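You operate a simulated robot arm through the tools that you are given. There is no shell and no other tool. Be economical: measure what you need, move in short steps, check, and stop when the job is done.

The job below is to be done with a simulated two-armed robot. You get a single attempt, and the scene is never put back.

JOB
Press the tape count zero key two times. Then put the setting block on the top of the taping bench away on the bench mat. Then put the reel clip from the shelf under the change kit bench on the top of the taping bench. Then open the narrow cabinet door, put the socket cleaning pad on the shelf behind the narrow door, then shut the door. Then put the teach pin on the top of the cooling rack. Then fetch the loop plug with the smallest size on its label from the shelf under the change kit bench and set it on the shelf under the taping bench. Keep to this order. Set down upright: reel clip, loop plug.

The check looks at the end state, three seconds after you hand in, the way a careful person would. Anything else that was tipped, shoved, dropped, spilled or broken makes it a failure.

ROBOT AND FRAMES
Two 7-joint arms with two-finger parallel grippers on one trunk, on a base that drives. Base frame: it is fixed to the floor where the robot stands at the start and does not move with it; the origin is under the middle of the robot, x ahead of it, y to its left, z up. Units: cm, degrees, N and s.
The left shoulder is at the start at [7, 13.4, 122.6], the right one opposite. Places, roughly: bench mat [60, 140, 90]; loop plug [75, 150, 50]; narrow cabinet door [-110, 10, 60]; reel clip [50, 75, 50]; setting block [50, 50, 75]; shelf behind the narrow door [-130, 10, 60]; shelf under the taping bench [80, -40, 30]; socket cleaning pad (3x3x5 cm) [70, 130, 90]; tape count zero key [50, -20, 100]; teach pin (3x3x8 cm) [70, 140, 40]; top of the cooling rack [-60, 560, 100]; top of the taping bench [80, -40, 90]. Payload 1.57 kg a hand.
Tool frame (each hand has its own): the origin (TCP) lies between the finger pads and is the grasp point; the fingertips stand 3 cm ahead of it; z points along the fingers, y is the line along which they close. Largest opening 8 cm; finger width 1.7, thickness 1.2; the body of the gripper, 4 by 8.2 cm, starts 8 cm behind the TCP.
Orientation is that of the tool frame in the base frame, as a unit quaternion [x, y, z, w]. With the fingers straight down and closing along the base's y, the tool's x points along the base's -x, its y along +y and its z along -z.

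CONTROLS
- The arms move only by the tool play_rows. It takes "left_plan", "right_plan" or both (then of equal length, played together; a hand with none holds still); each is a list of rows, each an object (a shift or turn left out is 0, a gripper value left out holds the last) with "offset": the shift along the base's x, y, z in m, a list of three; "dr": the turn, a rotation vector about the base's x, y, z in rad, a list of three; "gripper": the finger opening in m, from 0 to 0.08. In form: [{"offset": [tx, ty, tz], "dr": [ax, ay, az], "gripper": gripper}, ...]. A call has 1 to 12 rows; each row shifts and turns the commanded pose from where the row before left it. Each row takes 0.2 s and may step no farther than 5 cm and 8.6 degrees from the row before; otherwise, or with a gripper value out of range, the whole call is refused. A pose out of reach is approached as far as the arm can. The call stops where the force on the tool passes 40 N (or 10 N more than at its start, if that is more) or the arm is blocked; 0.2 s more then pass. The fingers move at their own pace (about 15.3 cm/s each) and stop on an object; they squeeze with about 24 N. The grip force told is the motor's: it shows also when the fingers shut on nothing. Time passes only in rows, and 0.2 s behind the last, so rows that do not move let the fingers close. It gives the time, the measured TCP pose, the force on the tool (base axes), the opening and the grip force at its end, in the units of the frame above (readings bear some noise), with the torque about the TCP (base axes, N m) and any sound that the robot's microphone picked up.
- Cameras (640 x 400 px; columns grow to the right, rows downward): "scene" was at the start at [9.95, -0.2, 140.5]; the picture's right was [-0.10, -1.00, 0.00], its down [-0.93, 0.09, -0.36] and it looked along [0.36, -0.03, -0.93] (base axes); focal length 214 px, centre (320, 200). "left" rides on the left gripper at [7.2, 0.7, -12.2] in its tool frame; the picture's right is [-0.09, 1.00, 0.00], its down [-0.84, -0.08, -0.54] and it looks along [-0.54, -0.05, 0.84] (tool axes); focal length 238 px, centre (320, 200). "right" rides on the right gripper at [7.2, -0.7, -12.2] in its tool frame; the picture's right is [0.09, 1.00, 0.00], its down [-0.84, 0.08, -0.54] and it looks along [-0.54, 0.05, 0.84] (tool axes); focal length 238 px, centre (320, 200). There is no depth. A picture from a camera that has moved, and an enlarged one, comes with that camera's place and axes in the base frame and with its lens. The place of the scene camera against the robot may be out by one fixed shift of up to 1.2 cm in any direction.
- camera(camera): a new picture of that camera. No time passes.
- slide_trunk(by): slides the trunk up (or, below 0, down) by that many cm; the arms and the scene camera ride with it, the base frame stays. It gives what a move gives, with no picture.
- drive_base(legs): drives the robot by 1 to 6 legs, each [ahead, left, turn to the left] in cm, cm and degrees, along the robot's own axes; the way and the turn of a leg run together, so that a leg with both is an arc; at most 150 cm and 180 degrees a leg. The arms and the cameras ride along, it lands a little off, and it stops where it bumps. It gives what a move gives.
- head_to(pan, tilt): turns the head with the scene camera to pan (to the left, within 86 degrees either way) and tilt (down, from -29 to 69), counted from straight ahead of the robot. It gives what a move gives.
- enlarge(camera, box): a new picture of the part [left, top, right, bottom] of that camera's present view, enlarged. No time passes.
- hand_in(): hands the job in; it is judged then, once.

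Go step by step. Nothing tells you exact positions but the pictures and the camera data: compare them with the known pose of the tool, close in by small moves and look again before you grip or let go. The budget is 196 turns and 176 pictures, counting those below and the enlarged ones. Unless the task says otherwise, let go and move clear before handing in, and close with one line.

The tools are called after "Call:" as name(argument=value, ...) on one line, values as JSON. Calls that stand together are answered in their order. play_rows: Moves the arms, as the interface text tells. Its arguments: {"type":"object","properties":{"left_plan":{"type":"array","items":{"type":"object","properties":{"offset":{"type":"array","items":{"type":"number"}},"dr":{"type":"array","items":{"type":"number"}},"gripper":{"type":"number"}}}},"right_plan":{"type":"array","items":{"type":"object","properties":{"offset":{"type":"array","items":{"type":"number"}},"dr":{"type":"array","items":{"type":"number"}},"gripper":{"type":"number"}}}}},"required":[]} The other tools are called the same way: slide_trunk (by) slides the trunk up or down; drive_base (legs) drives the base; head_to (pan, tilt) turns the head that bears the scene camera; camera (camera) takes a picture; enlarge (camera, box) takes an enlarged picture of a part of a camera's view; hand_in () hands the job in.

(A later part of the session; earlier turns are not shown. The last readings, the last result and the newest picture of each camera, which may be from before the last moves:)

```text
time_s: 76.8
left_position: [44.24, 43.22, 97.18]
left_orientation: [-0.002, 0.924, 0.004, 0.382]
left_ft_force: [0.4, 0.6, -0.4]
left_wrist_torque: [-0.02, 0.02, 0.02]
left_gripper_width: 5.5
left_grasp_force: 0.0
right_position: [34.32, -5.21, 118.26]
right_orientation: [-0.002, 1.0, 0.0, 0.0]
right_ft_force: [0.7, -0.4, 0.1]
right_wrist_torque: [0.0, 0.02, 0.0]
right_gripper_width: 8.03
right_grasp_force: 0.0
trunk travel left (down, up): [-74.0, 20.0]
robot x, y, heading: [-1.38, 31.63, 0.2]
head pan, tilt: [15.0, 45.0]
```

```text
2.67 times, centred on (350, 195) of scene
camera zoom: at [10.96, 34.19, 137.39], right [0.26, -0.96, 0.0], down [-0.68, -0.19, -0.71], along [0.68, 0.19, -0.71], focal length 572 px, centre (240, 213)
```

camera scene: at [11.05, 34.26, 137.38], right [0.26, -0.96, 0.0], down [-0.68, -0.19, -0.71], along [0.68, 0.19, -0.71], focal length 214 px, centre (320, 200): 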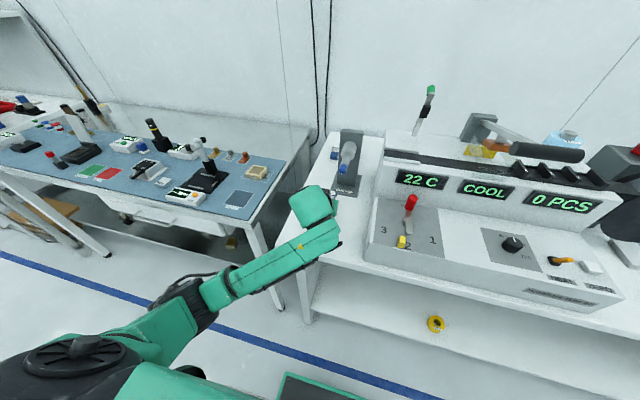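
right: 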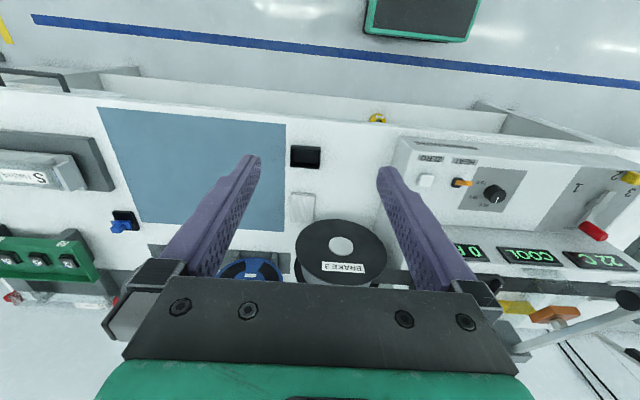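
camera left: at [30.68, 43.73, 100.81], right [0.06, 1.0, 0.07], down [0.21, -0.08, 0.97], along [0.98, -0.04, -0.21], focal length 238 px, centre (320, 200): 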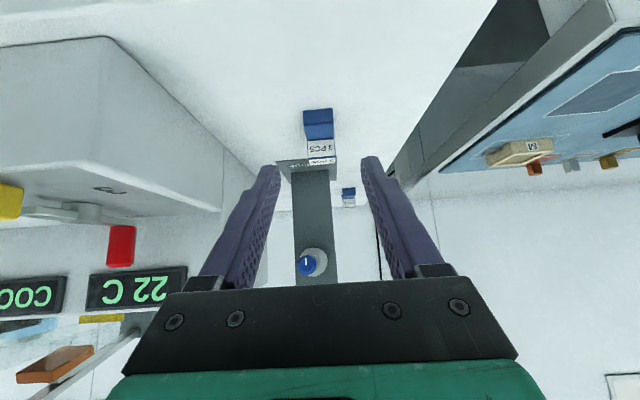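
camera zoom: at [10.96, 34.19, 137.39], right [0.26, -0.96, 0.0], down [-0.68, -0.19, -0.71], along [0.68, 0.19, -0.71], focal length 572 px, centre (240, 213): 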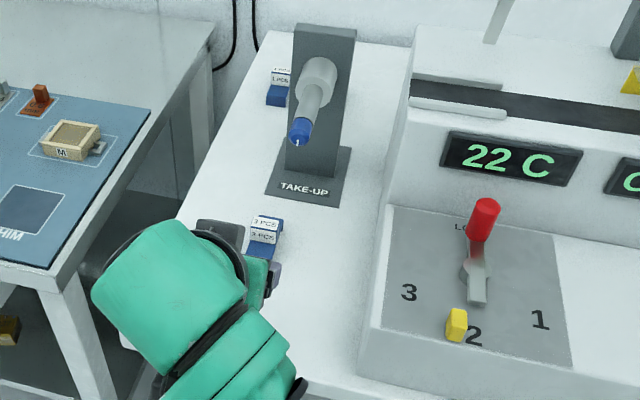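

Reel clip is standing upright. Next the narrow cabinet behind me: retract, back up, turn around and look.

Call:
play_rows(left_plan=[{"offset": [-0.03, 0, 0.03], "dr": [0, 0.1, 0]}, {"offset": [-0.03, 0, 0.03], "dr": [0, 0.14, 0]}, {"offset": [-0.03, 0, 0.03], "dr": [0, 0.14, 0]}, {"offset": [0, 0, 0.03], "dr": [0, 0.14, 0]}, {"dr": [0, 0.14, 0]}, {"dr": [0, 0.125, 0]}, {"gripper": 0.08}])

Call:
drive_base(legs=[[-30, -10, 0], [0, 0, 90]])

Call:
head_to(pan=75, tilt=25)

Call:
camera(camera="scene")

```text
time_s: 77.5
left_position: [38.52, 48.06, 96.88]
left_orientation: [0.015, 0.96, 0.121, 0.254]
left_ft_force: [-0.1, 0.8, -0.1]
left_wrist_torque: [-0.02, 0.01, 0.01]
left_gripper_width: 5.48
left_grasp_force: 0.1
left hand out of reach, approached as far as the arm can: row 2, 3
right_position: [34.36, -5.05, 118.25]
right_orientation: [-0.003, 1.0, -0.001, 0.001]
right_ft_force: [0.2, 0.9, -0.2]
right_wrist_torque: [-0.04, 0.03, -0.01]
right_gripper_width: 7.98
right_grasp_force: 0.1
trunk travel left (down, up): [-74.0, 20.0]
robot x, y, heading: [-1.38, 31.52, 0.1]
head pan, tilt: [15.0, 45.0]
stopped in row 3 (left hand): the arm was blocked; the commanded pose is now the measured one
```

```text
time_s: 83.4
left_position: [-46.22, 62.0, 96.89]
left_orientation: [-0.656, 0.701, 0.262, 0.098]
left_ft_force: [0.3, 0.9, -0.1]
left_wrist_torque: [-0.01, -0.01, 0.03]
left_gripper_width: 5.49
left_grasp_force: 0.1
right_position: [6.63, 55.81, 118.32]
right_orientation: [-0.696, 0.718, 0.001, 0.001]
right_ft_force: [-0.3, -0.5, 1.1]
right_wrist_torque: [-0.01, 0.01, 0.0]
right_gripper_width: 8.01
right_grasp_force: 0.2
trunk travel left (down, up): [-74.0, 20.0]
robot x, y, heading: [-31.43, 21.62, 87.9]
head pan, tilt: [15.0, 45.0]
```

```text
time_s: 84.7
left_position: [-46.39, 61.94, 96.97]
left_orientation: [-0.656, 0.701, 0.263, 0.098]
left_ft_force: [0.3, -0.9, 0.0]
left_wrist_torque: [-0.04, -0.01, -0.03]
left_gripper_width: 5.52
left_grasp_force: 0.1
right_position: [6.66, 55.84, 118.24]
right_orientation: [-0.697, 0.717, 0.0, 0.001]
right_ft_force: [-0.5, -0.4, 0.6]
right_wrist_torque: [0.02, 0.02, 0.02]
right_gripper_width: 8.0
right_grasp_force: 0.2
trunk travel left (down, up): [-74.0, 20.0]
robot x, y, heading: [-31.63, 21.8, 88.2]
head pan, tilt: [75.0, 25.0]
```

```text
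111 pictures are left
camera scene: at [-40.76, 29.6, 140.44], right [0.29, 0.96, 0.0], down [0.4, -0.12, -0.91], along [-0.87, 0.26, -0.42], focal length 214 px, centre (320, 200)
```

scene: 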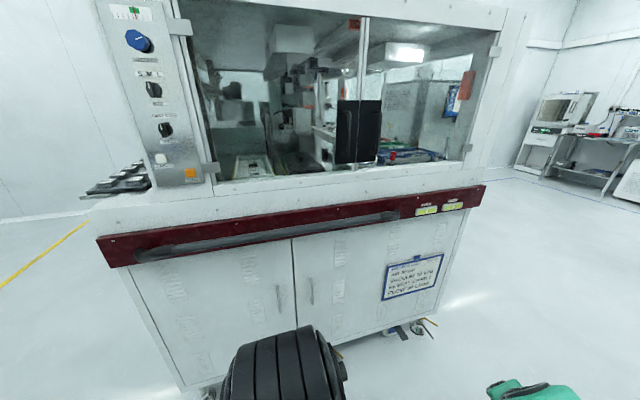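

The machine behind has two doors below; the left one (y≈-22…34) is the narrow one with its handle on its right edge (~[-113, 33, 60]). I'll turn to face it.

Call:
drive_base(legs=[[0, 0, 92]])

Call:
head_to(pan=0, tilt=35)

Call:
slide_trunk(by=-35)

Call:
camera(camera="scene")

```text
time_s: 89.0
left_position: [-71.15, 5.37, 96.9]
left_orientation: [0.96, -0.014, -0.253, 0.121]
left_ft_force: [-0.5, -0.2, 0.7]
left_wrist_torque: [0.0, -0.01, -0.03]
left_gripper_width: 5.5
left_grasp_force: 0.1
right_position: [-67.13, 58.43, 118.34]
right_orientation: [1.0, 0.004, -0.001, 0.0]
right_ft_force: [0.6, -0.3, 0.1]
right_wrist_torque: [0.0, -0.02, -0.02]
right_gripper_width: 8.02
right_grasp_force: 0.0
trunk travel left (down, up): [-74.0, 20.0]
robot x, y, heading: [-31.62, 21.05, -179.3]
head pan, tilt: [75.0, 25.0]
```

```text
time_s: 90.5
left_position: [-71.16, 5.34, 96.94]
left_orientation: [0.96, -0.014, -0.252, 0.122]
left_ft_force: [0.3, 0.5, 0.7]
left_wrist_torque: [-0.02, 0.01, 0.0]
left_gripper_width: 5.48
left_grasp_force: 0.0
right_position: [-67.05, 58.42, 118.33]
right_orientation: [1.0, 0.004, -0.001, 0.0]
right_ft_force: [-0.2, 0.6, 0.7]
right_wrist_torque: [0.01, 0.04, 0.02]
right_gripper_width: 8.0
right_grasp_force: 0.1
trunk travel left (down, up): [-74.0, 20.0]
robot x, y, heading: [-31.35, 21.62, -179.5]
head pan, tilt: [0.0, 35.0]
```

```text
time_s: 93.9
left_position: [-71.19, 5.27, 61.94]
left_orientation: [0.96, -0.013, -0.254, 0.121]
left_ft_force: [0.4, -0.4, 0.0]
left_wrist_torque: [-0.01, -0.01, -0.04]
left_gripper_width: 5.5
left_grasp_force: 0.1
right_position: [-67.15, 58.47, 83.33]
right_orientation: [1.0, 0.004, -0.001, 0.0]
right_ft_force: [0.3, 0.6, -0.1]
right_wrist_torque: [-0.02, 0.01, 0.0]
right_gripper_width: 7.98
right_grasp_force: 0.1
trunk travel left (down, up): [-39.0, 55.0]
robot x, y, heading: [-31.24, 21.39, -179.2]
head pan, tilt: [0.0, 35.0]
```

```text
110 pictures are left
camera scene: at [-45.9, 21.82, 103.87], right [-0.01, 1.0, 0.0], down [0.57, 0.0, -0.82], along [-0.82, -0.01, -0.57], focal length 214 px, centre (320, 200)
```

scene: 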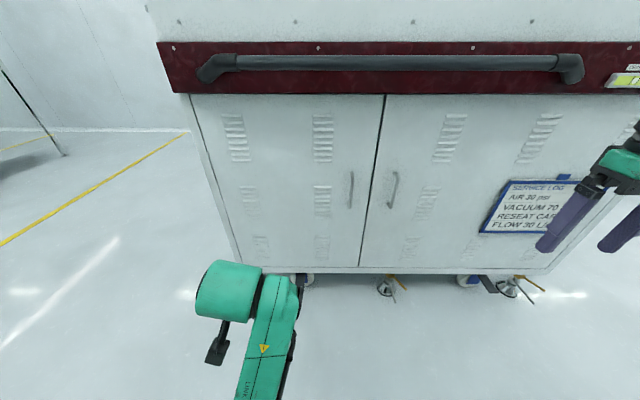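

The narrow door's handle is a vertical bar at about [-107, 31.5, 65.5], hinge on the left edge (y≈-14.5). I'll make the left hand horizontal facing the door.

Call:
play_rows(left_plan=[{"dr": [0.12, 0, -0.017]}, {"dr": [0.12, 0, -0.017]}, {"dr": [0, 0.14, 0], "offset": [-0.02, 0, 0.01]}, {"dr": [0, 0.14, 0], "offset": [-0.02, 0, 0.01]}, {"dr": [0, 0.14, 0], "offset": [-0.02, 0, 0.01]}, {"dr": [0, 0.14, 0], "offset": [-0.02, 0, 0.0]}, {"dr": [0, 0.14, 0]}, {"dr": [0, 0.14, 0]}, {"dr": [0, 0.14, 0]}, {"dr": [0, 0.06, 0]}, {}])

Call:
camera(camera="scene")

Call:
camera(camera="left")

```text
time_s: 96.3
left_position: [-79.39, 5.14, 65.3]
left_orientation: [0.707, -0.017, -0.707, 0.009]
left_ft_force: [-0.3, 0.9, -0.8]
left_wrist_torque: [0.03, 0.0, -0.01]
left_gripper_width: 5.5
left_grasp_force: 0.1
right_position: [-67.15, 58.4, 83.3]
right_orientation: [1.0, 0.004, -0.001, 0.0]
right_ft_force: [0.6, -0.1, -0.5]
right_wrist_torque: [0.02, 0.01, 0.02]
right_gripper_width: 7.99
right_grasp_force: 0.0
trunk travel left (down, up): [-39.0, 55.0]
robot x, y, heading: [-31.57, 21.6, -179.8]
head pan, tilt: [0.0, 35.0]
```

```text
109 pictures are left
camera scene: at [-45.91, 21.82, 103.87], right [-0.01, 1.0, 0.0], down [0.57, 0.0, -0.82], along [-0.82, -0.01, -0.57], focal length 214 px, centre (320, 200)
```

scene: 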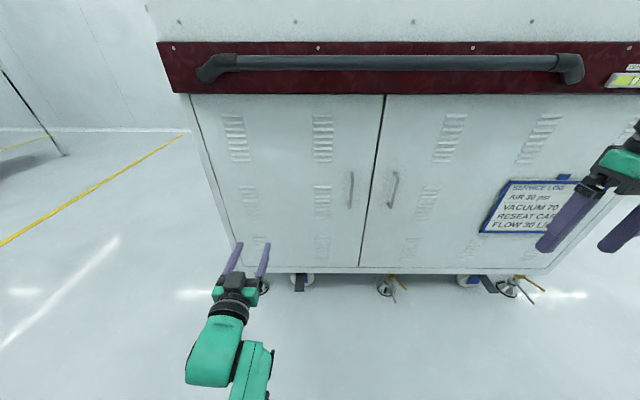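

```text
108 pictures are left
camera left: at [-67.08, 4.11, 58.25], right [-0.01, -0.99, 0.13], down [0.54, 0.1, 0.83], along [-0.84, 0.08, 0.54], focal length 238 px, centre (320, 200)
```

left: 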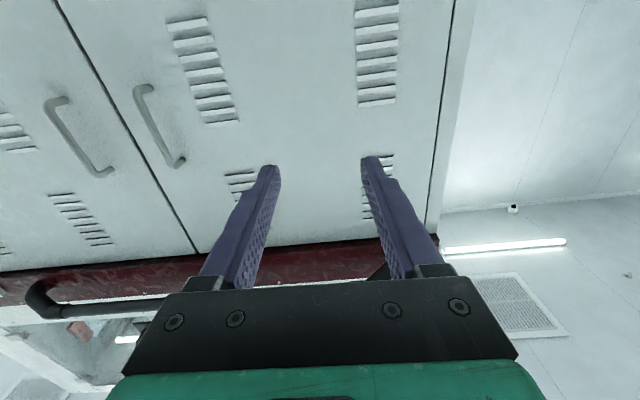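

Horizontal now. Drive right ~26 cm to line up with the handle, then check.

Call:
drive_base(legs=[[8, -26, 0]])

Call:
camera(camera="left")

Call:
camera(camera="scene")

```text
time_s: 98.2
left_position: [-87.44, 31.52, 64.85]
left_orientation: [0.711, -0.019, -0.703, 0.008]
left_ft_force: [-0.2, 0.3, 0.0]
left_wrist_torque: [0.0, 0.04, 0.01]
left_gripper_width: 5.51
left_grasp_force: 0.1
right_position: [-75.04, 84.7, 83.33]
right_orientation: [1.0, 0.002, -0.001, 0.0]
right_ft_force: [0.3, 0.4, 0.0]
right_wrist_torque: [-0.01, 0.02, 0.02]
right_gripper_width: 8.01
right_grasp_force: 0.0
trunk travel left (down, up): [-39.0, 55.0]
robot x, y, heading: [-39.71, 48.04, -179.9]
head pan, tilt: [0.0, 35.0]
```

```text
107 pictures are left
camera left: at [-75.12, 30.42, 58.02], right [-0.02, -0.99, 0.13], down [0.53, 0.1, 0.84], along [-0.84, 0.08, 0.53], focal length 238 px, centre (320, 200)
```

left: 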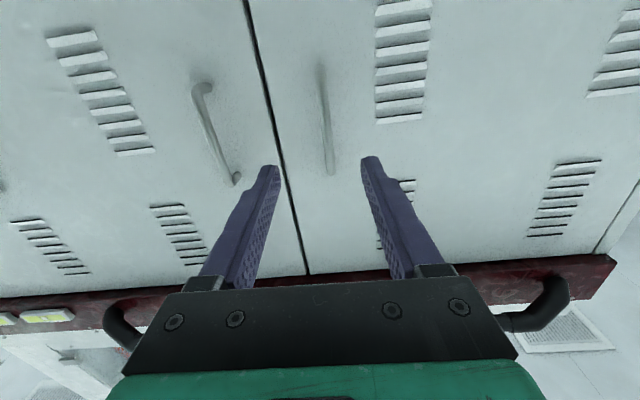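

```text
106 pictures are left
camera scene: at [-54.09, 47.95, 103.86], right [0.0, 1.0, 0.0], down [0.57, 0.0, -0.82], along [-0.82, 0.0, -0.57], focal length 214 px, centre (320, 200)
```

scene: 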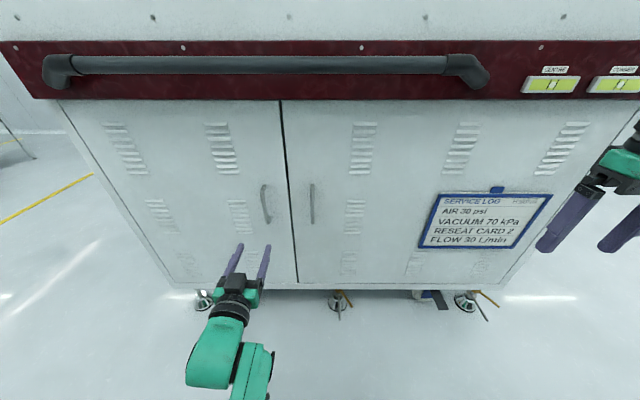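

Handle at about [-106.5, 31, 65.5]. Advance the arm toward it.

Call:
play_rows(left_plan=[{"offset": [-0.045, -0.002, 0.003], "gripper": 0.05}, {"offset": [-0.045, -0.002, 0.003]}, {"offset": [-0.04, 0, 0]}, {"offset": [-0.01, 0, 0]}, {}])

Call:
camera(camera="left")

Call:
enlarge(camera="scene", box=[200, 150, 360, 250])

```text
time_s: 99.5
left_position: [-101.37, 31.12, 65.42]
left_orientation: [0.711, -0.02, -0.703, 0.011]
left_ft_force: [0.2, -0.3, 0.5]
left_wrist_torque: [-0.04, -0.04, 0.0]
left_gripper_width: 5.02
left_grasp_force: 0.0
right_position: [-75.11, 84.57, 83.35]
right_orientation: [1.0, 0.002, -0.001, -0.001]
right_ft_force: [1.0, -0.6, -0.5]
right_wrist_torque: [-0.02, 0.01, 0.04]
right_gripper_width: 8.0
right_grasp_force: 0.2
trunk travel left (down, up): [-39.0, 55.0]
robot x, y, heading: [-39.62, 47.29, -180.0]
head pan, tilt: [0.0, 35.0]
```

```text
105 pictures are left
camera left: at [-89.01, 30.0, 58.53], right [-0.02, -0.99, 0.13], down [0.53, 0.11, 0.84], along [-0.85, 0.09, 0.53], focal length 238 px, centre (320, 200)
```

left: 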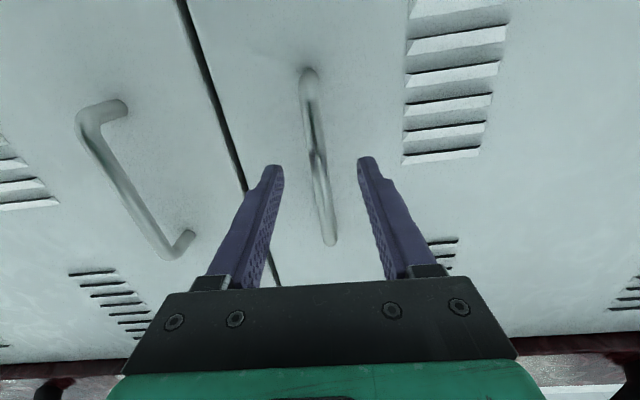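

```text
4.00 times, centred on (280, 200) of scene
camera zoom: at [-54.08, 47.89, 103.87], right [0.0, 1.0, 0.0], down [0.57, 0.0, -0.82], along [-0.82, 0.0, -0.57], focal length 858 px, centre (480, 200)
```

zoom: 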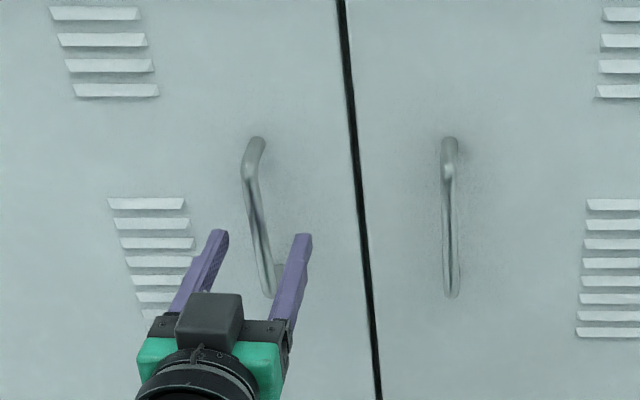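

Advance 2.5 cm more so the bar is between the pads, then check contact.

Call:
play_rows(left_plan=[{"offset": [-0.012, 0, 0]}, {"offset": [-0.012, 0, 0]}, {}])

Call:
camera(camera="left")

```text
time_s: 100.2
left_position: [-103.79, 30.66, 64.98]
left_orientation: [0.713, -0.023, -0.7, 0.014]
left_ft_force: [-0.2, -0.2, -0.8]
left_wrist_torque: [0.04, -0.01, -0.02]
left_gripper_width: 5.01
left_grasp_force: 0.1
right_position: [-75.06, 84.57, 83.25]
right_orientation: [1.0, 0.002, -0.001, 0.001]
right_ft_force: [0.0, 0.2, 1.2]
right_wrist_torque: [0.0, -0.01, 0.0]
right_gripper_width: 8.0
right_grasp_force: 0.1
trunk travel left (down, up): [-39.0, 55.0]
robot x, y, heading: [-39.8, 47.67, -179.8]
head pan, tilt: [0.0, 35.0]
```

```text
103 pictures are left
camera left: at [-91.29, 29.46, 58.19], right [-0.01, -0.99, 0.15], down [0.53, 0.12, 0.84], along [-0.85, 0.09, 0.52], focal length 238 px, centre (320, 200)
```

left: 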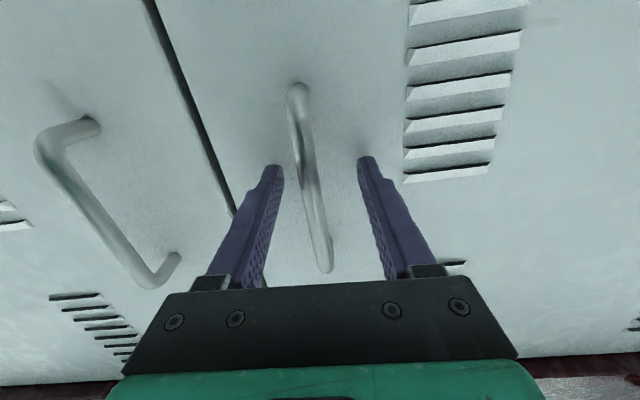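

The bar is between the pads. Advance 0.8 cm and close.

Call:
play_rows(left_plan=[{"offset": [-0.008, 0.005, 0]}, {"gripper": 0.03}, {"gripper": 0.01}, {"gripper": 0.0}, {}])

Call:
camera(camera="left")

```text
time_s: 101.0
left_position: [-104.05, 30.02, 64.53]
left_orientation: [0.717, -0.029, -0.696, 0.029]
left_ft_force: [20.5, 7.1, 0.0]
left_wrist_torque: [0.29, 0.22, 0.99]
left_gripper_width: 3.5
left_grasp_force: 14.1
right_position: [-74.8, 84.71, 83.26]
right_orientation: [1.0, 0.002, -0.003, 0.001]
right_ft_force: [-0.5, 0.8, 0.6]
right_wrist_torque: [-0.04, 0.01, -0.01]
right_gripper_width: 7.99
right_grasp_force: 0.0
trunk travel left (down, up): [-39.0, 55.0]
robot x, y, heading: [-39.64, 47.37, -180.0]
head pan, tilt: [0.0, 35.0]
stopped in row 3 (left hand): the force on the tool passed its limit (the readings are from after the stop); the commanded pose is now the measured one
```

```text
102 pictures are left
camera left: at [-91.54, 28.87, 57.84], right [0.0, -0.98, 0.17], down [0.52, 0.15, 0.84], along [-0.86, 0.09, 0.51], focal length 238 px, centre (320, 200)
```

left: 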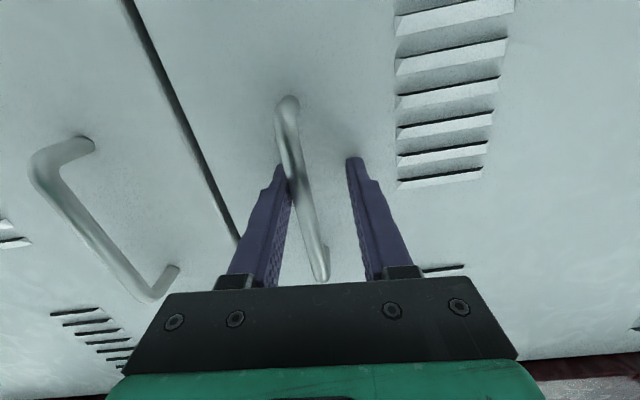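

The tips met the door and one finger met the bar. Open, back off a little, remove the roll and shift +y to centre on the bar.

Call:
play_rows(left_plan=[{"gripper": 0.05, "offset": [0.005, 0, 0.004]}, {"dr": [0.08, 0.02, 0], "offset": [0.005, 0.006, 0.003]}, {"offset": [0.0, 0.008, 0]}, {}])

Call:
camera(camera="left")

```text
time_s: 102.0
left_position: [-103.43, 29.28, 65.16]
left_orientation: [0.708, -0.018, -0.705, 0.031]
left_ft_force: [-1.8, 1.9, 2.3]
left_wrist_torque: [0.12, 0.15, -0.04]
left_gripper_width: 5.24
left_grasp_force: 1.5
right_position: [-75.03, 84.63, 83.31]
right_orientation: [1.0, 0.002, -0.001, 0.0]
right_ft_force: [-0.3, 0.2, 0.7]
right_wrist_torque: [0.03, -0.01, 0.03]
right_gripper_width: 8.0
right_grasp_force: 0.0
trunk travel left (down, up): [-39.0, 55.0]
robot x, y, heading: [-39.14, 47.61, -179.9]
head pan, tilt: [0.0, 35.0]
```

```text
101 pictures are left
camera left: at [-91.05, 28.29, 58.24], right [0.02, -0.99, 0.16], down [0.54, 0.15, 0.83], along [-0.84, 0.07, 0.53], focal length 238 px, centre (320, 200)
```

left: 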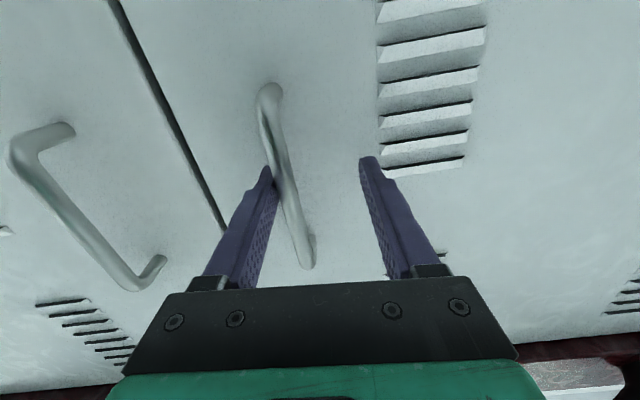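

Call:
play_rows(left_plan=[{"offset": [0.01, 0, 0]}, {"offset": [0.01, 0, 0]}, {}])

Call:
camera(camera="left")

```text
time_s: 102.8
left_position: [-101.42, 29.49, 65.25]
left_orientation: [0.708, -0.018, -0.705, 0.027]
left_ft_force: [-0.1, -0.4, 0.2]
left_wrist_torque: [-0.02, 0.0, 0.02]
left_gripper_width: 4.99
left_grasp_force: 0.1
right_position: [-75.03, 84.52, 83.21]
right_orientation: [1.0, 0.003, -0.001, 0.0]
right_ft_force: [-0.3, -0.4, 0.0]
right_wrist_torque: [0.0, 0.02, -0.03]
right_gripper_width: 7.97
right_grasp_force: 0.0
trunk travel left (down, up): [-39.0, 55.0]
robot x, y, heading: [-39.37, 47.17, -179.7]
head pan, tilt: [0.0, 35.0]
```

```text
100 pictures are left
camera left: at [-89.1, 28.63, 58.24], right [0.01, -0.99, 0.16], down [0.54, 0.14, 0.83], along [-0.84, 0.07, 0.53], focal length 238 px, centre (320, 200)
```

left: 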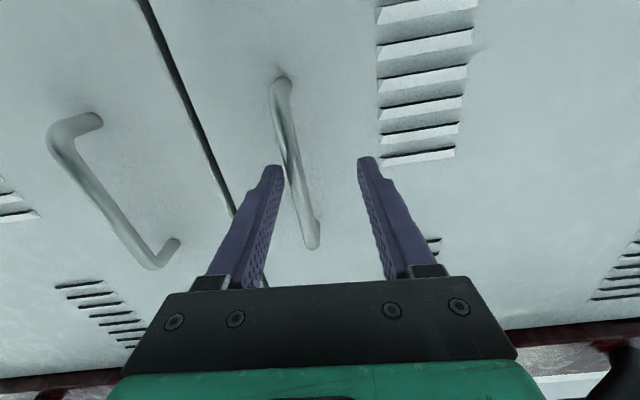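

Free again. Shift +y 2 cm and remove roll.

Call:
play_rows(left_plan=[{"offset": [0, 0.01, 0], "dr": [0.035, 0, -0.01]}, {"offset": [0, 0.01, 0], "dr": [0.03, 0, -0.01]}, {}])

Call:
camera(camera="left")

```text
time_s: 103.8
left_position: [-101.49, 29.97, 64.76]
left_orientation: [0.709, -0.022, -0.705, 0.022]
left_ft_force: [-0.1, -0.4, 0.4]
left_wrist_torque: [0.02, 0.02, 0.01]
left_gripper_width: 4.99
left_grasp_force: 0.1
right_position: [-75.21, 84.57, 83.27]
right_orientation: [1.0, 0.004, -0.001, 0.0]
right_ft_force: [0.2, 0.6, -0.3]
right_wrist_torque: [-0.02, -0.02, 0.01]
right_gripper_width: 8.0
right_grasp_force: 0.1
trunk travel left (down, up): [-39.0, 55.0]
robot x, y, heading: [-39.46, 47.76, -179.9]
head pan, tilt: [0.0, 35.0]
stopped in row 3 (left hand): the arm was blocked; the commanded pose is now the measured one
```

```text
99 pictures are left
camera left: at [-89.14, 29.01, 57.84], right [0.0, -0.99, 0.15], down [0.54, 0.13, 0.83], along [-0.84, 0.08, 0.53], focal length 238 px, centre (320, 200)
```

left: 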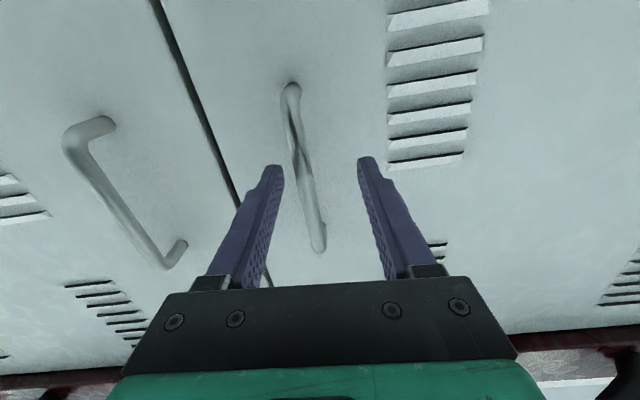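

The arm is blocked inward (own joints), so I'll shift the base right by 1.4 cm instead.

Call:
drive_base(legs=[[0, -1.5, 0]])

Call:
camera(camera="left")

```text
time_s: 104.6
left_position: [-101.41, 31.62, 64.83]
left_orientation: [0.709, -0.022, -0.705, 0.023]
left_ft_force: [0.0, 0.0, 0.3]
left_wrist_torque: [-0.01, 0.02, 0.02]
left_gripper_width: 5.0
left_grasp_force: 0.0
right_position: [-75.1, 86.11, 83.23]
right_orientation: [1.0, 0.002, 0.0, 0.001]
right_ft_force: [0.1, 0.5, 0.2]
right_wrist_torque: [-0.03, 0.01, 0.03]
right_gripper_width: 8.0
right_grasp_force: 0.0
trunk travel left (down, up): [-39.0, 55.0]
robot x, y, heading: [-39.28, 48.9, -179.9]
head pan, tilt: [0.0, 35.0]
```

```text
98 pictures are left
camera left: at [-89.14, 30.57, 57.86], right [0.0, -0.99, 0.15], down [0.54, 0.13, 0.83], along [-0.84, 0.08, 0.53], focal length 238 px, centre (320, 200)
```

left: 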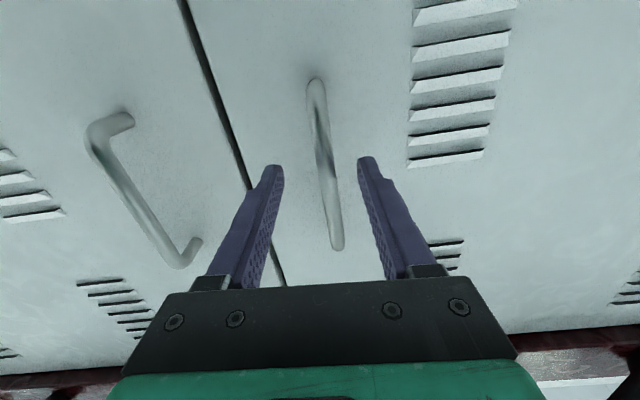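

Centred. Drive forward 2 cm and close on the bar.

Call:
drive_base(legs=[[2.0, 0, 0]])

Call:
play_rows(left_plan=[{"gripper": 0.03}, {"gripper": 0.01}, {"gripper": 0.0}, {}])

Call:
camera(camera="left")

```text
time_s: 105.4
left_position: [-103.45, 31.38, 64.8]
left_orientation: [0.709, -0.021, -0.705, 0.023]
left_ft_force: [-0.1, 0.3, 0.4]
left_wrist_torque: [-0.01, 0.04, -0.01]
left_gripper_width: 4.99
left_grasp_force: 0.1
right_position: [-77.35, 86.04, 83.24]
right_orientation: [1.0, 0.002, -0.001, -0.001]
right_ft_force: [-0.2, 0.7, 0.0]
right_wrist_torque: [-0.01, -0.02, -0.01]
right_gripper_width: 8.01
right_grasp_force: 0.1
trunk travel left (down, up): [-39.0, 55.0]
robot x, y, heading: [-41.62, 49.14, -179.8]
head pan, tilt: [0.0, 35.0]
```

```text
time_s: 106.4
left_position: [-103.52, 31.16, 64.81]
left_orientation: [0.708, -0.019, -0.705, 0.024]
left_ft_force: [-2.9, -17.4, 5.0]
left_wrist_torque: [0.54, -0.42, 0.07]
left_gripper_width: 1.28
left_grasp_force: 30.1
right_position: [-77.05, 85.7, 83.46]
right_orientation: [1.0, 0.003, -0.001, -0.002]
right_ft_force: [0.1, -0.8, -0.4]
right_wrist_torque: [0.03, 0.02, 0.02]
right_gripper_width: 8.01
right_grasp_force: 0.1
trunk travel left (down, up): [-39.0, 55.0]
robot x, y, heading: [-41.31, 49.16, -179.4]
head pan, tilt: [0.0, 35.0]
```

```text
97 pictures are left
camera left: at [-91.1, 30.16, 57.87], right [0.01, -0.99, 0.15], down [0.54, 0.13, 0.83], along [-0.84, 0.08, 0.53], focal length 238 px, centre (320, 200)
```

left: 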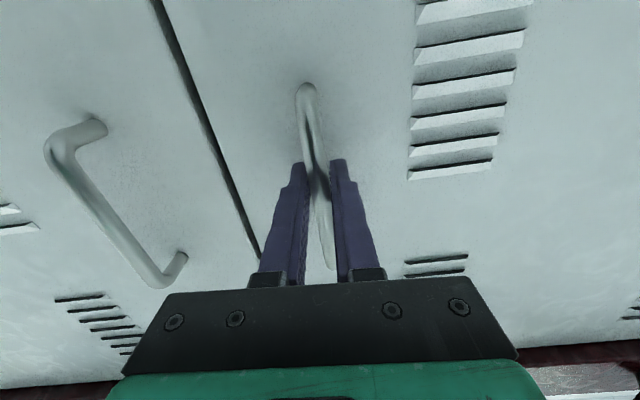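

Handle gripped (1.28 cm). I'll swing the door by driving the robot in a rigid arc about the hinge; first a small test arc.

Call:
drive_base(legs=[[-4.3, 4.6, -4]])

Call:
camera(camera="scene")

```text
time_s: 107.4
left_position: [-100.33, 30.71, 64.86]
left_orientation: [0.707, -0.042, -0.706, 0.0]
left_ft_force: [-2.3, -22.8, 6.5]
left_wrist_torque: [0.52, 0.18, 0.07]
left_gripper_width: 1.27
left_grasp_force: 29.9
right_position: [-70.34, 83.4, 83.47]
right_orientation: [1.0, -0.031, -0.002, -0.001]
right_ft_force: [-0.7, -0.6, 1.0]
right_wrist_torque: [-0.02, -0.01, 0.03]
right_gripper_width: 8.03
right_grasp_force: 0.0
trunk travel left (down, up): [-39.0, 55.0]
robot x, y, heading: [-37.57, 44.67, 176.5]
head pan, tilt: [0.0, 35.0]
```

```text
96 pictures are left
camera scene: at [-51.74, 45.23, 103.89], right [0.06, 1.0, 0.0], down [0.57, -0.03, -0.82], along [-0.82, 0.05, -0.57], focal length 214 px, centre (320, 200)
```

scene: 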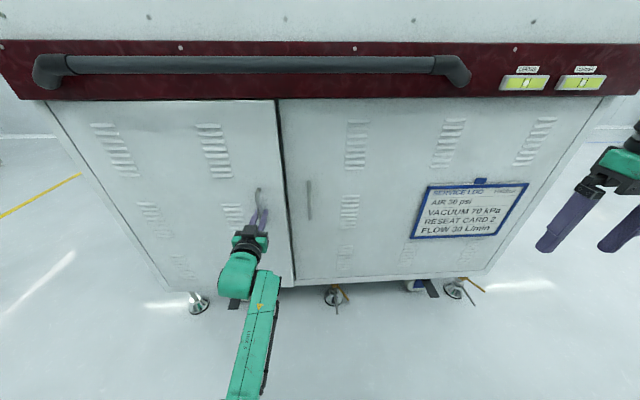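

Door is opening. Continue with two 5° arcs.

Call:
drive_base(legs=[[-5.4, 6.1, -5], [-5.4, 5.9, -5]])

```text
time_s: 109.1
left_position: [-92.77, 28.93, 64.85]
left_orientation: [-0.701, 0.108, 0.703, 0.062]
left_ft_force: [8.7, 23.9, -3.9]
left_wrist_torque: [0.58, 0.24, -0.04]
left_gripper_width: 1.25
left_grasp_force: 29.9
right_position: [-54.24, 75.48, 83.17]
right_orientation: [0.993, -0.118, -0.001, 0.002]
right_ft_force: [-0.5, 1.1, -0.1]
right_wrist_torque: [-0.03, -0.02, 0.01]
right_gripper_width: 8.0
right_grasp_force: 0.1
trunk travel left (down, up): [-39.0, 55.0]
robot x, y, heading: [-28.75, 30.7, 166.7]
head pan, tilt: [0.0, 35.0]
```

Lateral pull flipped sign; trim the arc and continue.

Call:
drive_base(legs=[[-5.3, 5.1, -5], [-5.3, 5.7, -5]])

```text
time_s: 110.8
left_position: [-85.93, 25.94, 64.81]
left_orientation: [-0.689, 0.165, 0.695, 0.123]
left_ft_force: [-13.3, -25.9, 7.8]
left_wrist_torque: [0.44, -0.19, 0.03]
left_gripper_width: 1.27
left_grasp_force: 29.4
right_position: [-39.75, 65.11, 83.47]
right_orientation: [0.979, -0.203, -0.002, -0.003]
right_ft_force: [0.2, 0.8, -0.4]
right_wrist_torque: [0.05, 0.0, 0.03]
right_gripper_width: 8.0
right_grasp_force: 0.0
trunk travel left (down, up): [-39.0, 55.0]
robot x, y, heading: [-21.94, 17.69, 156.6]
head pan, tilt: [0.0, 35.0]
```

Call:
drive_base(legs=[[-5.3, 6.3, -5], [-5.3, 5.7, -5]])

Call:
camera(camera="scene")

```text
time_s: 112.5
left_position: [-79.41, 21.53, 64.79]
left_orientation: [-0.672, 0.226, 0.682, 0.181]
left_ft_force: [6.0, 6.6, -2.2]
left_wrist_torque: [0.52, -0.1, -0.03]
left_gripper_width: 1.24
left_grasp_force: 30.0
right_position: [-27.11, 52.25, 83.27]
right_orientation: [0.958, -0.288, -0.001, 0.001]
right_ft_force: [0.3, 1.2, -0.5]
right_wrist_torque: [0.03, 0.03, 0.0]
right_gripper_width: 7.99
right_grasp_force: 0.1
trunk travel left (down, up): [-39.0, 55.0]
robot x, y, heading: [-18.02, 2.01, 146.8]
head pan, tilt: [0.0, 35.0]
```

```text
95 pictures are left
camera scene: at [-30.31, 9.78, 103.87], right [0.55, 0.83, 0.0], down [0.48, -0.32, -0.82], along [-0.68, 0.45, -0.57], focal length 214 px, centre (320, 200)
```

scene: 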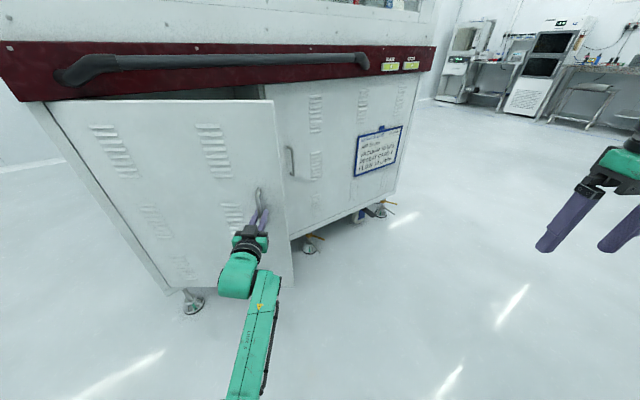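

Working well. Continue three more arcs.

Call:
drive_base(legs=[[-5.3, 5.8, -5], [-5.3, 6.0, -5], [-5.3, 5.8, -5]])

```text
time_s: 114.8
left_position: [-71.59, 13.43, 64.88]
left_orientation: [-0.635, 0.314, 0.651, 0.27]
left_ft_force: [21.3, 14.6, -3.6]
left_wrist_torque: [0.27, -0.47, -0.07]
left_gripper_width: 1.26
left_grasp_force: 29.5
right_position: [-13.12, 29.46, 83.06]
right_orientation: [0.911, -0.412, -0.002, 0.001]
right_ft_force: [0.4, 0.5, 0.6]
right_wrist_torque: [0.01, -0.02, 0.01]
right_gripper_width: 8.0
right_grasp_force: 0.1
trunk travel left (down, up): [-39.0, 55.0]
robot x, y, heading: [-17.48, -21.89, 131.7]
head pan, tilt: [0.0, 35.0]
```

Call:
drive_base(legs=[[-5.3, 5.2, -5], [-5.3, 5.8, -5], [-5.3, 5.8, -5]])

Call:
camera(camera="scene")

```text
time_s: 117.2
left_position: [-65.79, 3.43, 64.93]
left_orientation: [-0.588, 0.395, 0.609, 0.356]
left_ft_force: [-3.3, -2.6, 3.4]
left_wrist_torque: [0.33, -0.32, -0.01]
left_gripper_width: 1.28
left_grasp_force: 29.3
right_position: [-5.48, 3.68, 83.35]
right_orientation: [0.85, -0.526, -0.002, -0.001]
right_ft_force: [-0.4, -0.4, 0.1]
right_wrist_torque: [0.01, 0.02, -0.01]
right_gripper_width: 7.99
right_grasp_force: 0.0
trunk travel left (down, up): [-39.0, 55.0]
robot x, y, heading: [-23.03, -44.88, 116.4]
head pan, tilt: [0.0, 35.0]
```

```text
94 pictures are left
camera scene: at [-29.79, -31.85, 103.88], right [0.9, 0.44, 0.0], down [0.25, -0.51, -0.82], along [-0.36, 0.73, -0.57], focal length 214 px, centre (320, 200)
```

scene: 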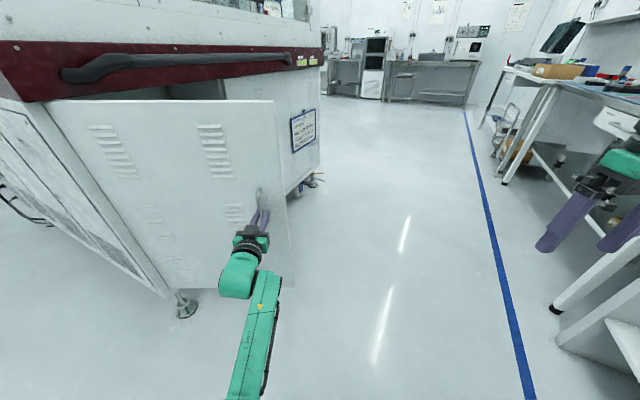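

Open ~65°. Four more arcs to ~85°.

Call:
drive_base(legs=[[-5.3, 5.7, -5], [-5.3, 5.8, -5], [-5.3, 5.7, -5], [-5.3, 5.8, -5]])

Call:
camera(camera="scene")

```text
time_s: 120.2
left_position: [-62.51, -11.27, 64.92]
left_orientation: [-0.51, 0.493, 0.538, 0.456]
left_ft_force: [23.6, 0.5, -3.1]
left_wrist_torque: [-0.03, -0.49, -0.09]
left_gripper_width: 1.25
left_grasp_force: 29.9
right_position: [-5.87, -31.74, 83.19]
right_orientation: [0.745, -0.667, -0.002, 0.001]
right_ft_force: [0.9, -0.8, 0.3]
right_wrist_torque: [0.01, 0.0, 0.01]
right_gripper_width: 8.0
right_grasp_force: 0.1
trunk travel left (down, up): [-39.0, 55.0]
robot x, y, heading: [-39.01, -71.2, 96.3]
head pan, tilt: [0.0, 35.0]
```

```text
93 pictures are left
camera scene: at [-40.92, -56.95, 103.87], right [0.99, 0.11, 0.0], down [0.06, -0.57, -0.82], along [-0.09, 0.81, -0.57], focal length 214 px, centre (320, 200)
```

scene: 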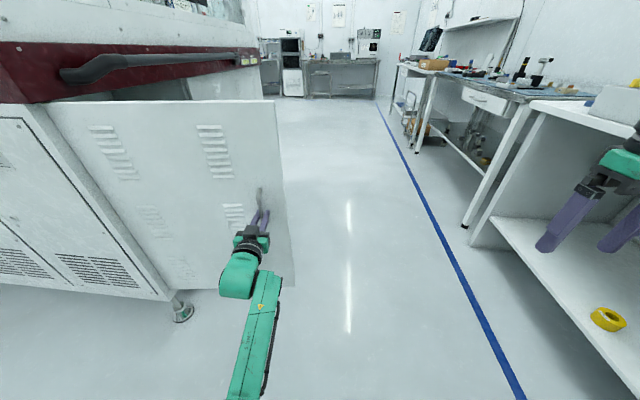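

The door is open ~84°. Release the handle and back away.

Call:
play_rows(left_plan=[{"gripper": 0.02}, {"gripper": 0.045}, {}])

Call:
drive_base(legs=[[-12, 0, 0]])

Call:
camera(camera="scene")

```text
time_s: 121.0
left_position: [-62.56, -11.32, 64.71]
left_orientation: [-0.511, 0.491, 0.538, 0.456]
left_ft_force: [0.0, 0.1, -0.4]
left_wrist_torque: [-0.01, -0.01, -0.02]
left_gripper_width: 4.5
left_grasp_force: 0.0
right_position: [-5.99, -31.74, 83.2]
right_orientation: [0.745, -0.667, -0.001, -0.001]
right_ft_force: [0.1, 0.4, -0.4]
right_wrist_torque: [-0.03, -0.02, 0.01]
right_gripper_width: 8.01
right_grasp_force: 0.1
trunk travel left (down, up): [-39.0, 55.0]
robot x, y, heading: [-39.13, -71.09, 96.2]
head pan, tilt: [0.0, 35.0]
```

```text
time_s: 122.2
left_position: [-61.36, -23.1, 64.83]
left_orientation: [-0.51, 0.492, 0.539, 0.456]
left_ft_force: [0.7, -0.2, -1.3]
left_wrist_torque: [-0.04, 0.0, 0.0]
left_gripper_width: 4.48
left_grasp_force: 0.1
right_position: [-4.79, -43.7, 83.31]
right_orientation: [0.745, -0.667, -0.001, -0.001]
right_ft_force: [-0.4, -0.1, -0.2]
right_wrist_torque: [0.01, -0.04, 0.02]
right_gripper_width: 7.98
right_grasp_force: 0.0
trunk travel left (down, up): [-39.0, 55.0]
robot x, y, heading: [-37.72, -82.55, 96.2]
head pan, tilt: [0.0, 35.0]
```

```text
92 pictures are left
camera scene: at [-39.86, -68.84, 103.88], right [0.99, 0.11, 0.0], down [0.06, -0.57, -0.82], along [-0.09, 0.81, -0.57], focal length 214 px, centre (320, 200)
```

scene: 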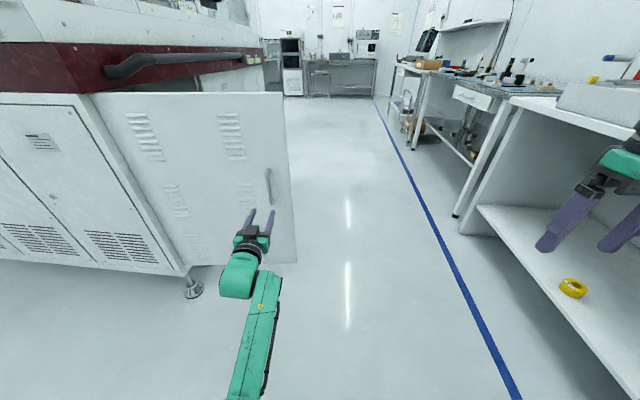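

Released cleanly. Pitch the left hand to 45°, retract, and raise the trunk for fetching the pad.

Call:
play_rows(left_plan=[{"dr": [-0.13, -0.0137, 0], "offset": [0, -0.03, 0.01]}, {"dr": [-0.13, -0.0137, 0], "offset": [0, -0.03, 0.01]}, {"dr": [-0.13, -0.0137, 0], "offset": [0, -0.03, 0.01]}, {"dr": [-0.13, -0.0137, 0], "offset": [0, -0.02, 0]}, {"dr": [-0.13, -0.0137, 0], "offset": [0, -0.02, 0]}, {"dr": [-0.13, -0.0137, 0]}, {}])

Call:
slide_trunk(by=36)

Call:
drive_base(legs=[[0, 0, -96], [18, 0, 0], [0, 100, 0], [0, 80, 0]])

Call:
camera(camera="scene")

```text
time_s: 123.8
left_position: [-61.36, -36.05, 67.71]
left_orientation: [0.667, -0.641, -0.289, -0.247]
left_ft_force: [-0.4, 1.2, 0.4]
left_wrist_torque: [0.04, 0.01, 0.02]
left_gripper_width: 4.5
left_grasp_force: 0.1
right_position: [-4.76, -43.51, 83.35]
right_orientation: [0.745, -0.667, -0.001, 0.0]
right_ft_force: [0.2, 0.0, 0.0]
right_wrist_torque: [0.03, 0.0, 0.02]
right_gripper_width: 7.99
right_grasp_force: 0.1
trunk travel left (down, up): [-39.0, 55.0]
robot x, y, heading: [-37.85, -82.95, 95.9]
head pan, tilt: [0.0, 35.0]
```

```text
time_s: 127.3
left_position: [-61.35, -35.98, 103.79]
left_orientation: [0.666, -0.642, -0.288, -0.248]
left_ft_force: [0.8, 0.1, 0.1]
left_wrist_torque: [-0.01, 0.0, 0.01]
left_gripper_width: 4.5
left_grasp_force: 0.0
right_position: [-4.66, -43.52, 119.23]
right_orientation: [0.745, -0.667, -0.001, -0.001]
right_ft_force: [-0.5, -0.1, 0.6]
right_wrist_torque: [-0.02, 0.01, -0.01]
right_gripper_width: 8.0
right_grasp_force: 0.0
trunk travel left (down, up): [-75.0, 19.0]
robot x, y, heading: [-37.62, -82.9, 96.4]
head pan, tilt: [0.0, 35.0]
```

```text
time_s: 141.6
left_position: [36.63, 111.83, 103.81]
left_orientation: [0.056, 0.923, 0.0, 0.381]
left_ft_force: [-0.2, -0.5, 0.2]
left_wrist_torque: [0.01, -0.01, 0.0]
left_gripper_width: 4.5
left_grasp_force: 0.0
right_position: [20.09, 57.0, 119.26]
right_orientation: [0.025, 1.0, 0.0, 0.001]
right_ft_force: [0.7, 0.7, -0.2]
right_wrist_torque: [0.03, 0.01, 0.01]
right_gripper_width: 8.0
right_grasp_force: 0.0
trunk travel left (down, up): [-75.0, 19.0]
robot x, y, heading: [-13.42, 95.67, -3.0]
head pan, tilt: [0.0, 35.0]
```

```text
91 pictures are left
camera scene: at [-0.16, 95.5, 139.87], right [-0.05, -1.0, 0.0], down [-0.57, 0.03, -0.82], along [0.82, -0.04, -0.57], focal length 214 px, centre (320, 200)
```

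scene: 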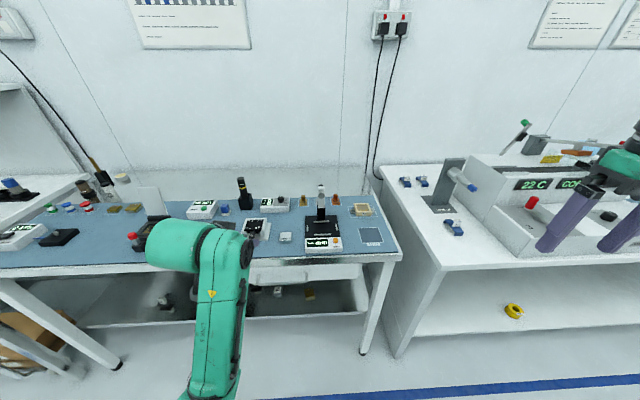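

Arrived. Correct heading and move a bit further left, then look at the pad.

Call:
drive_base(legs=[[0, 22, 3]])

Call:
camera(camera="scene")

Call:
camera(camera="left")

```text
time_s: 143.3
left_position: [36.25, 136.72, 103.79]
left_orientation: [0.031, 0.924, 0.01, 0.38]
left_ft_force: [-0.1, 0.0, -0.4]
left_wrist_torque: [-0.01, 0.0, 0.0]
left_gripper_width: 4.5
left_grasp_force: 0.0
right_position: [22.75, 80.98, 119.19]
right_orientation: [-0.001, 1.0, 0.001, 0.002]
right_ft_force: [-0.5, 0.2, 0.0]
right_wrist_torque: [-0.02, -0.05, 0.02]
right_gripper_width: 8.01
right_grasp_force: 0.1
trunk travel left (down, up): [-75.0, 19.0]
robot x, y, heading: [-12.78, 118.28, 0.3]
head pan, tilt: [0.0, 35.0]
```

```text
90 pictures are left
camera scene: at [0.4, 118.43, 139.87], right [0.0, -1.0, 0.0], down [-0.57, 0.0, -0.82], along [0.82, 0.0, -0.57], focal length 214 px, centre (320, 200)
```

scene: 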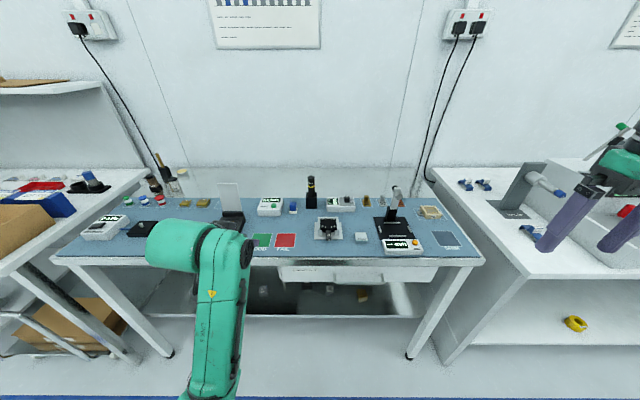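

```text
89 pictures are left
camera left: at [22.66, 137.93, 107.5], right [0.11, 0.99, 0.11], down [0.21, -0.13, 0.97], along [0.97, -0.09, -0.22], focal length 238 px, centre (320, 200)
```

left: 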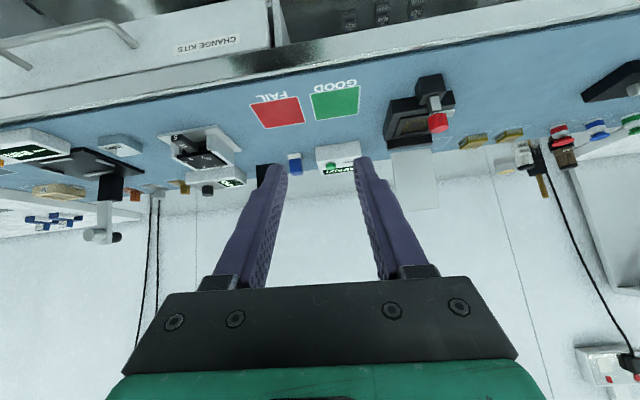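

Call:
enlarge(camera="scene", box=[220, 160, 380, 260])

Call:
enlarge(camera="left", box=[220, 120, 380, 220])

```text
4.00 times, centred on (300, 210) of scene
camera zoom: at [0.4, 118.43, 139.87], right [0.0, -1.0, 0.0], down [-0.57, 0.0, -0.82], along [0.82, 0.0, -0.57], focal length 858 px, centre (400, 160)
```

zoom: 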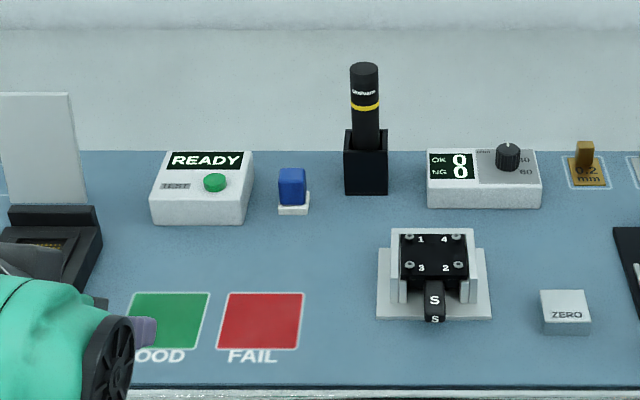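

```text
4.00 times, centred on (300, 170) of left
camera zoom: at [22.66, 137.93, 107.5], right [0.11, 0.99, 0.11], down [0.21, -0.13, 0.97], along [0.97, -0.09, -0.22], focal length 953 px, centre (400, 320)
```

zoom: 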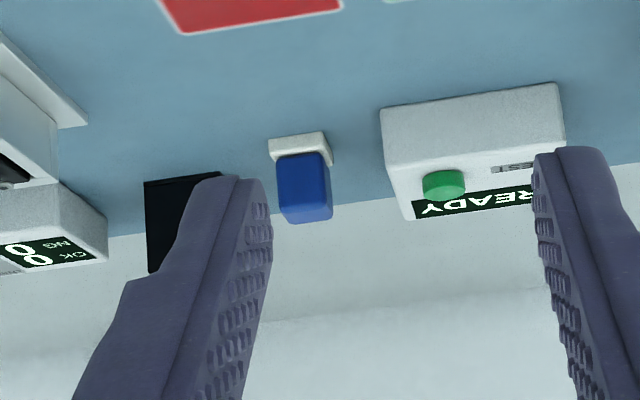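

The pad (white base, blue top) is at about [67.4, 129.1, 86–91], with ~3 cm gaps on both sides. I'll drive forward and bring the hand in front of it.

Call:
drive_base(legs=[[12, 0, 0]])

Call:
play_rows(left_plan=[{"dr": [-0.042, 0, 0.05], "offset": [0, -0.025, 0]}, {"offset": [0.02, -0.025, 0]}, {"offset": [0.03, -0.025, 0]}, {"offset": [0.03, 0, 0]}, {}])

Call:
camera(camera="left")

Call:
camera(camera="scene")

```text
time_s: 144.6
left_position: [48.23, 137.01, 103.82]
left_orientation: [0.029, 0.924, 0.01, 0.381]
left_ft_force: [0.5, -0.1, 0.4]
left_wrist_torque: [0.01, 0.0, -0.06]
left_gripper_width: 4.5
left_grasp_force: 0.1
right_position: [34.78, 81.46, 119.45]
right_orientation: [-0.004, 1.0, 0.0, 0.002]
right_ft_force: [0.0, 0.0, 0.2]
right_wrist_torque: [-0.01, 0.02, 0.0]
right_gripper_width: 7.99
right_grasp_force: 0.0
trunk travel left (down, up): [-75.0, 19.0]
robot x, y, heading: [-0.67, 118.52, 0.6]
head pan, tilt: [0.0, 35.0]
```

```text
time_s: 145.8
left_position: [56.22, 129.34, 103.62]
left_orientation: [-0.001, 0.924, -0.001, 0.382]
left_ft_force: [-0.7, -0.3, 0.9]
left_wrist_torque: [0.0, 0.0, 0.04]
left_gripper_width: 4.52
left_grasp_force: 0.2
right_position: [35.03, 81.41, 119.32]
right_orientation: [-0.003, 1.0, 0.0, 0.001]
right_ft_force: [-0.5, 0.3, -0.9]
right_wrist_torque: [-0.02, -0.02, 0.01]
right_gripper_width: 7.98
right_grasp_force: 0.1
trunk travel left (down, up): [-75.0, 19.0]
robot x, y, heading: [-0.62, 118.5, 0.6]
head pan, tilt: [0.0, 35.0]
```

```text
86 pictures are left
camera left: at [42.65, 130.04, 107.38], right [0.06, 1.0, 0.06], down [0.21, -0.08, 0.97], along [0.98, -0.05, -0.22], focal length 238 px, centre (320, 200)
```

left: 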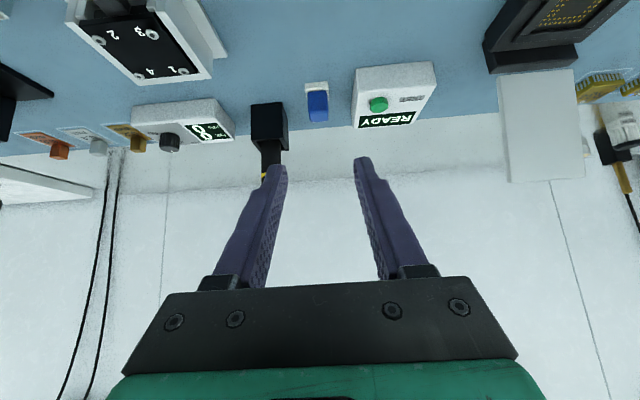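

```text
85 pictures are left
camera scene: at [12.52, 118.72, 139.87], right [0.01, -1.0, 0.0], down [-0.57, 0.0, -0.82], along [0.82, 0.01, -0.57], focal length 214 px, centre (320, 200)
```

scene: 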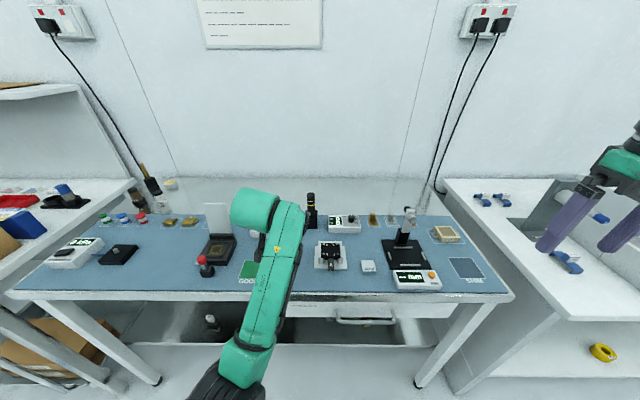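

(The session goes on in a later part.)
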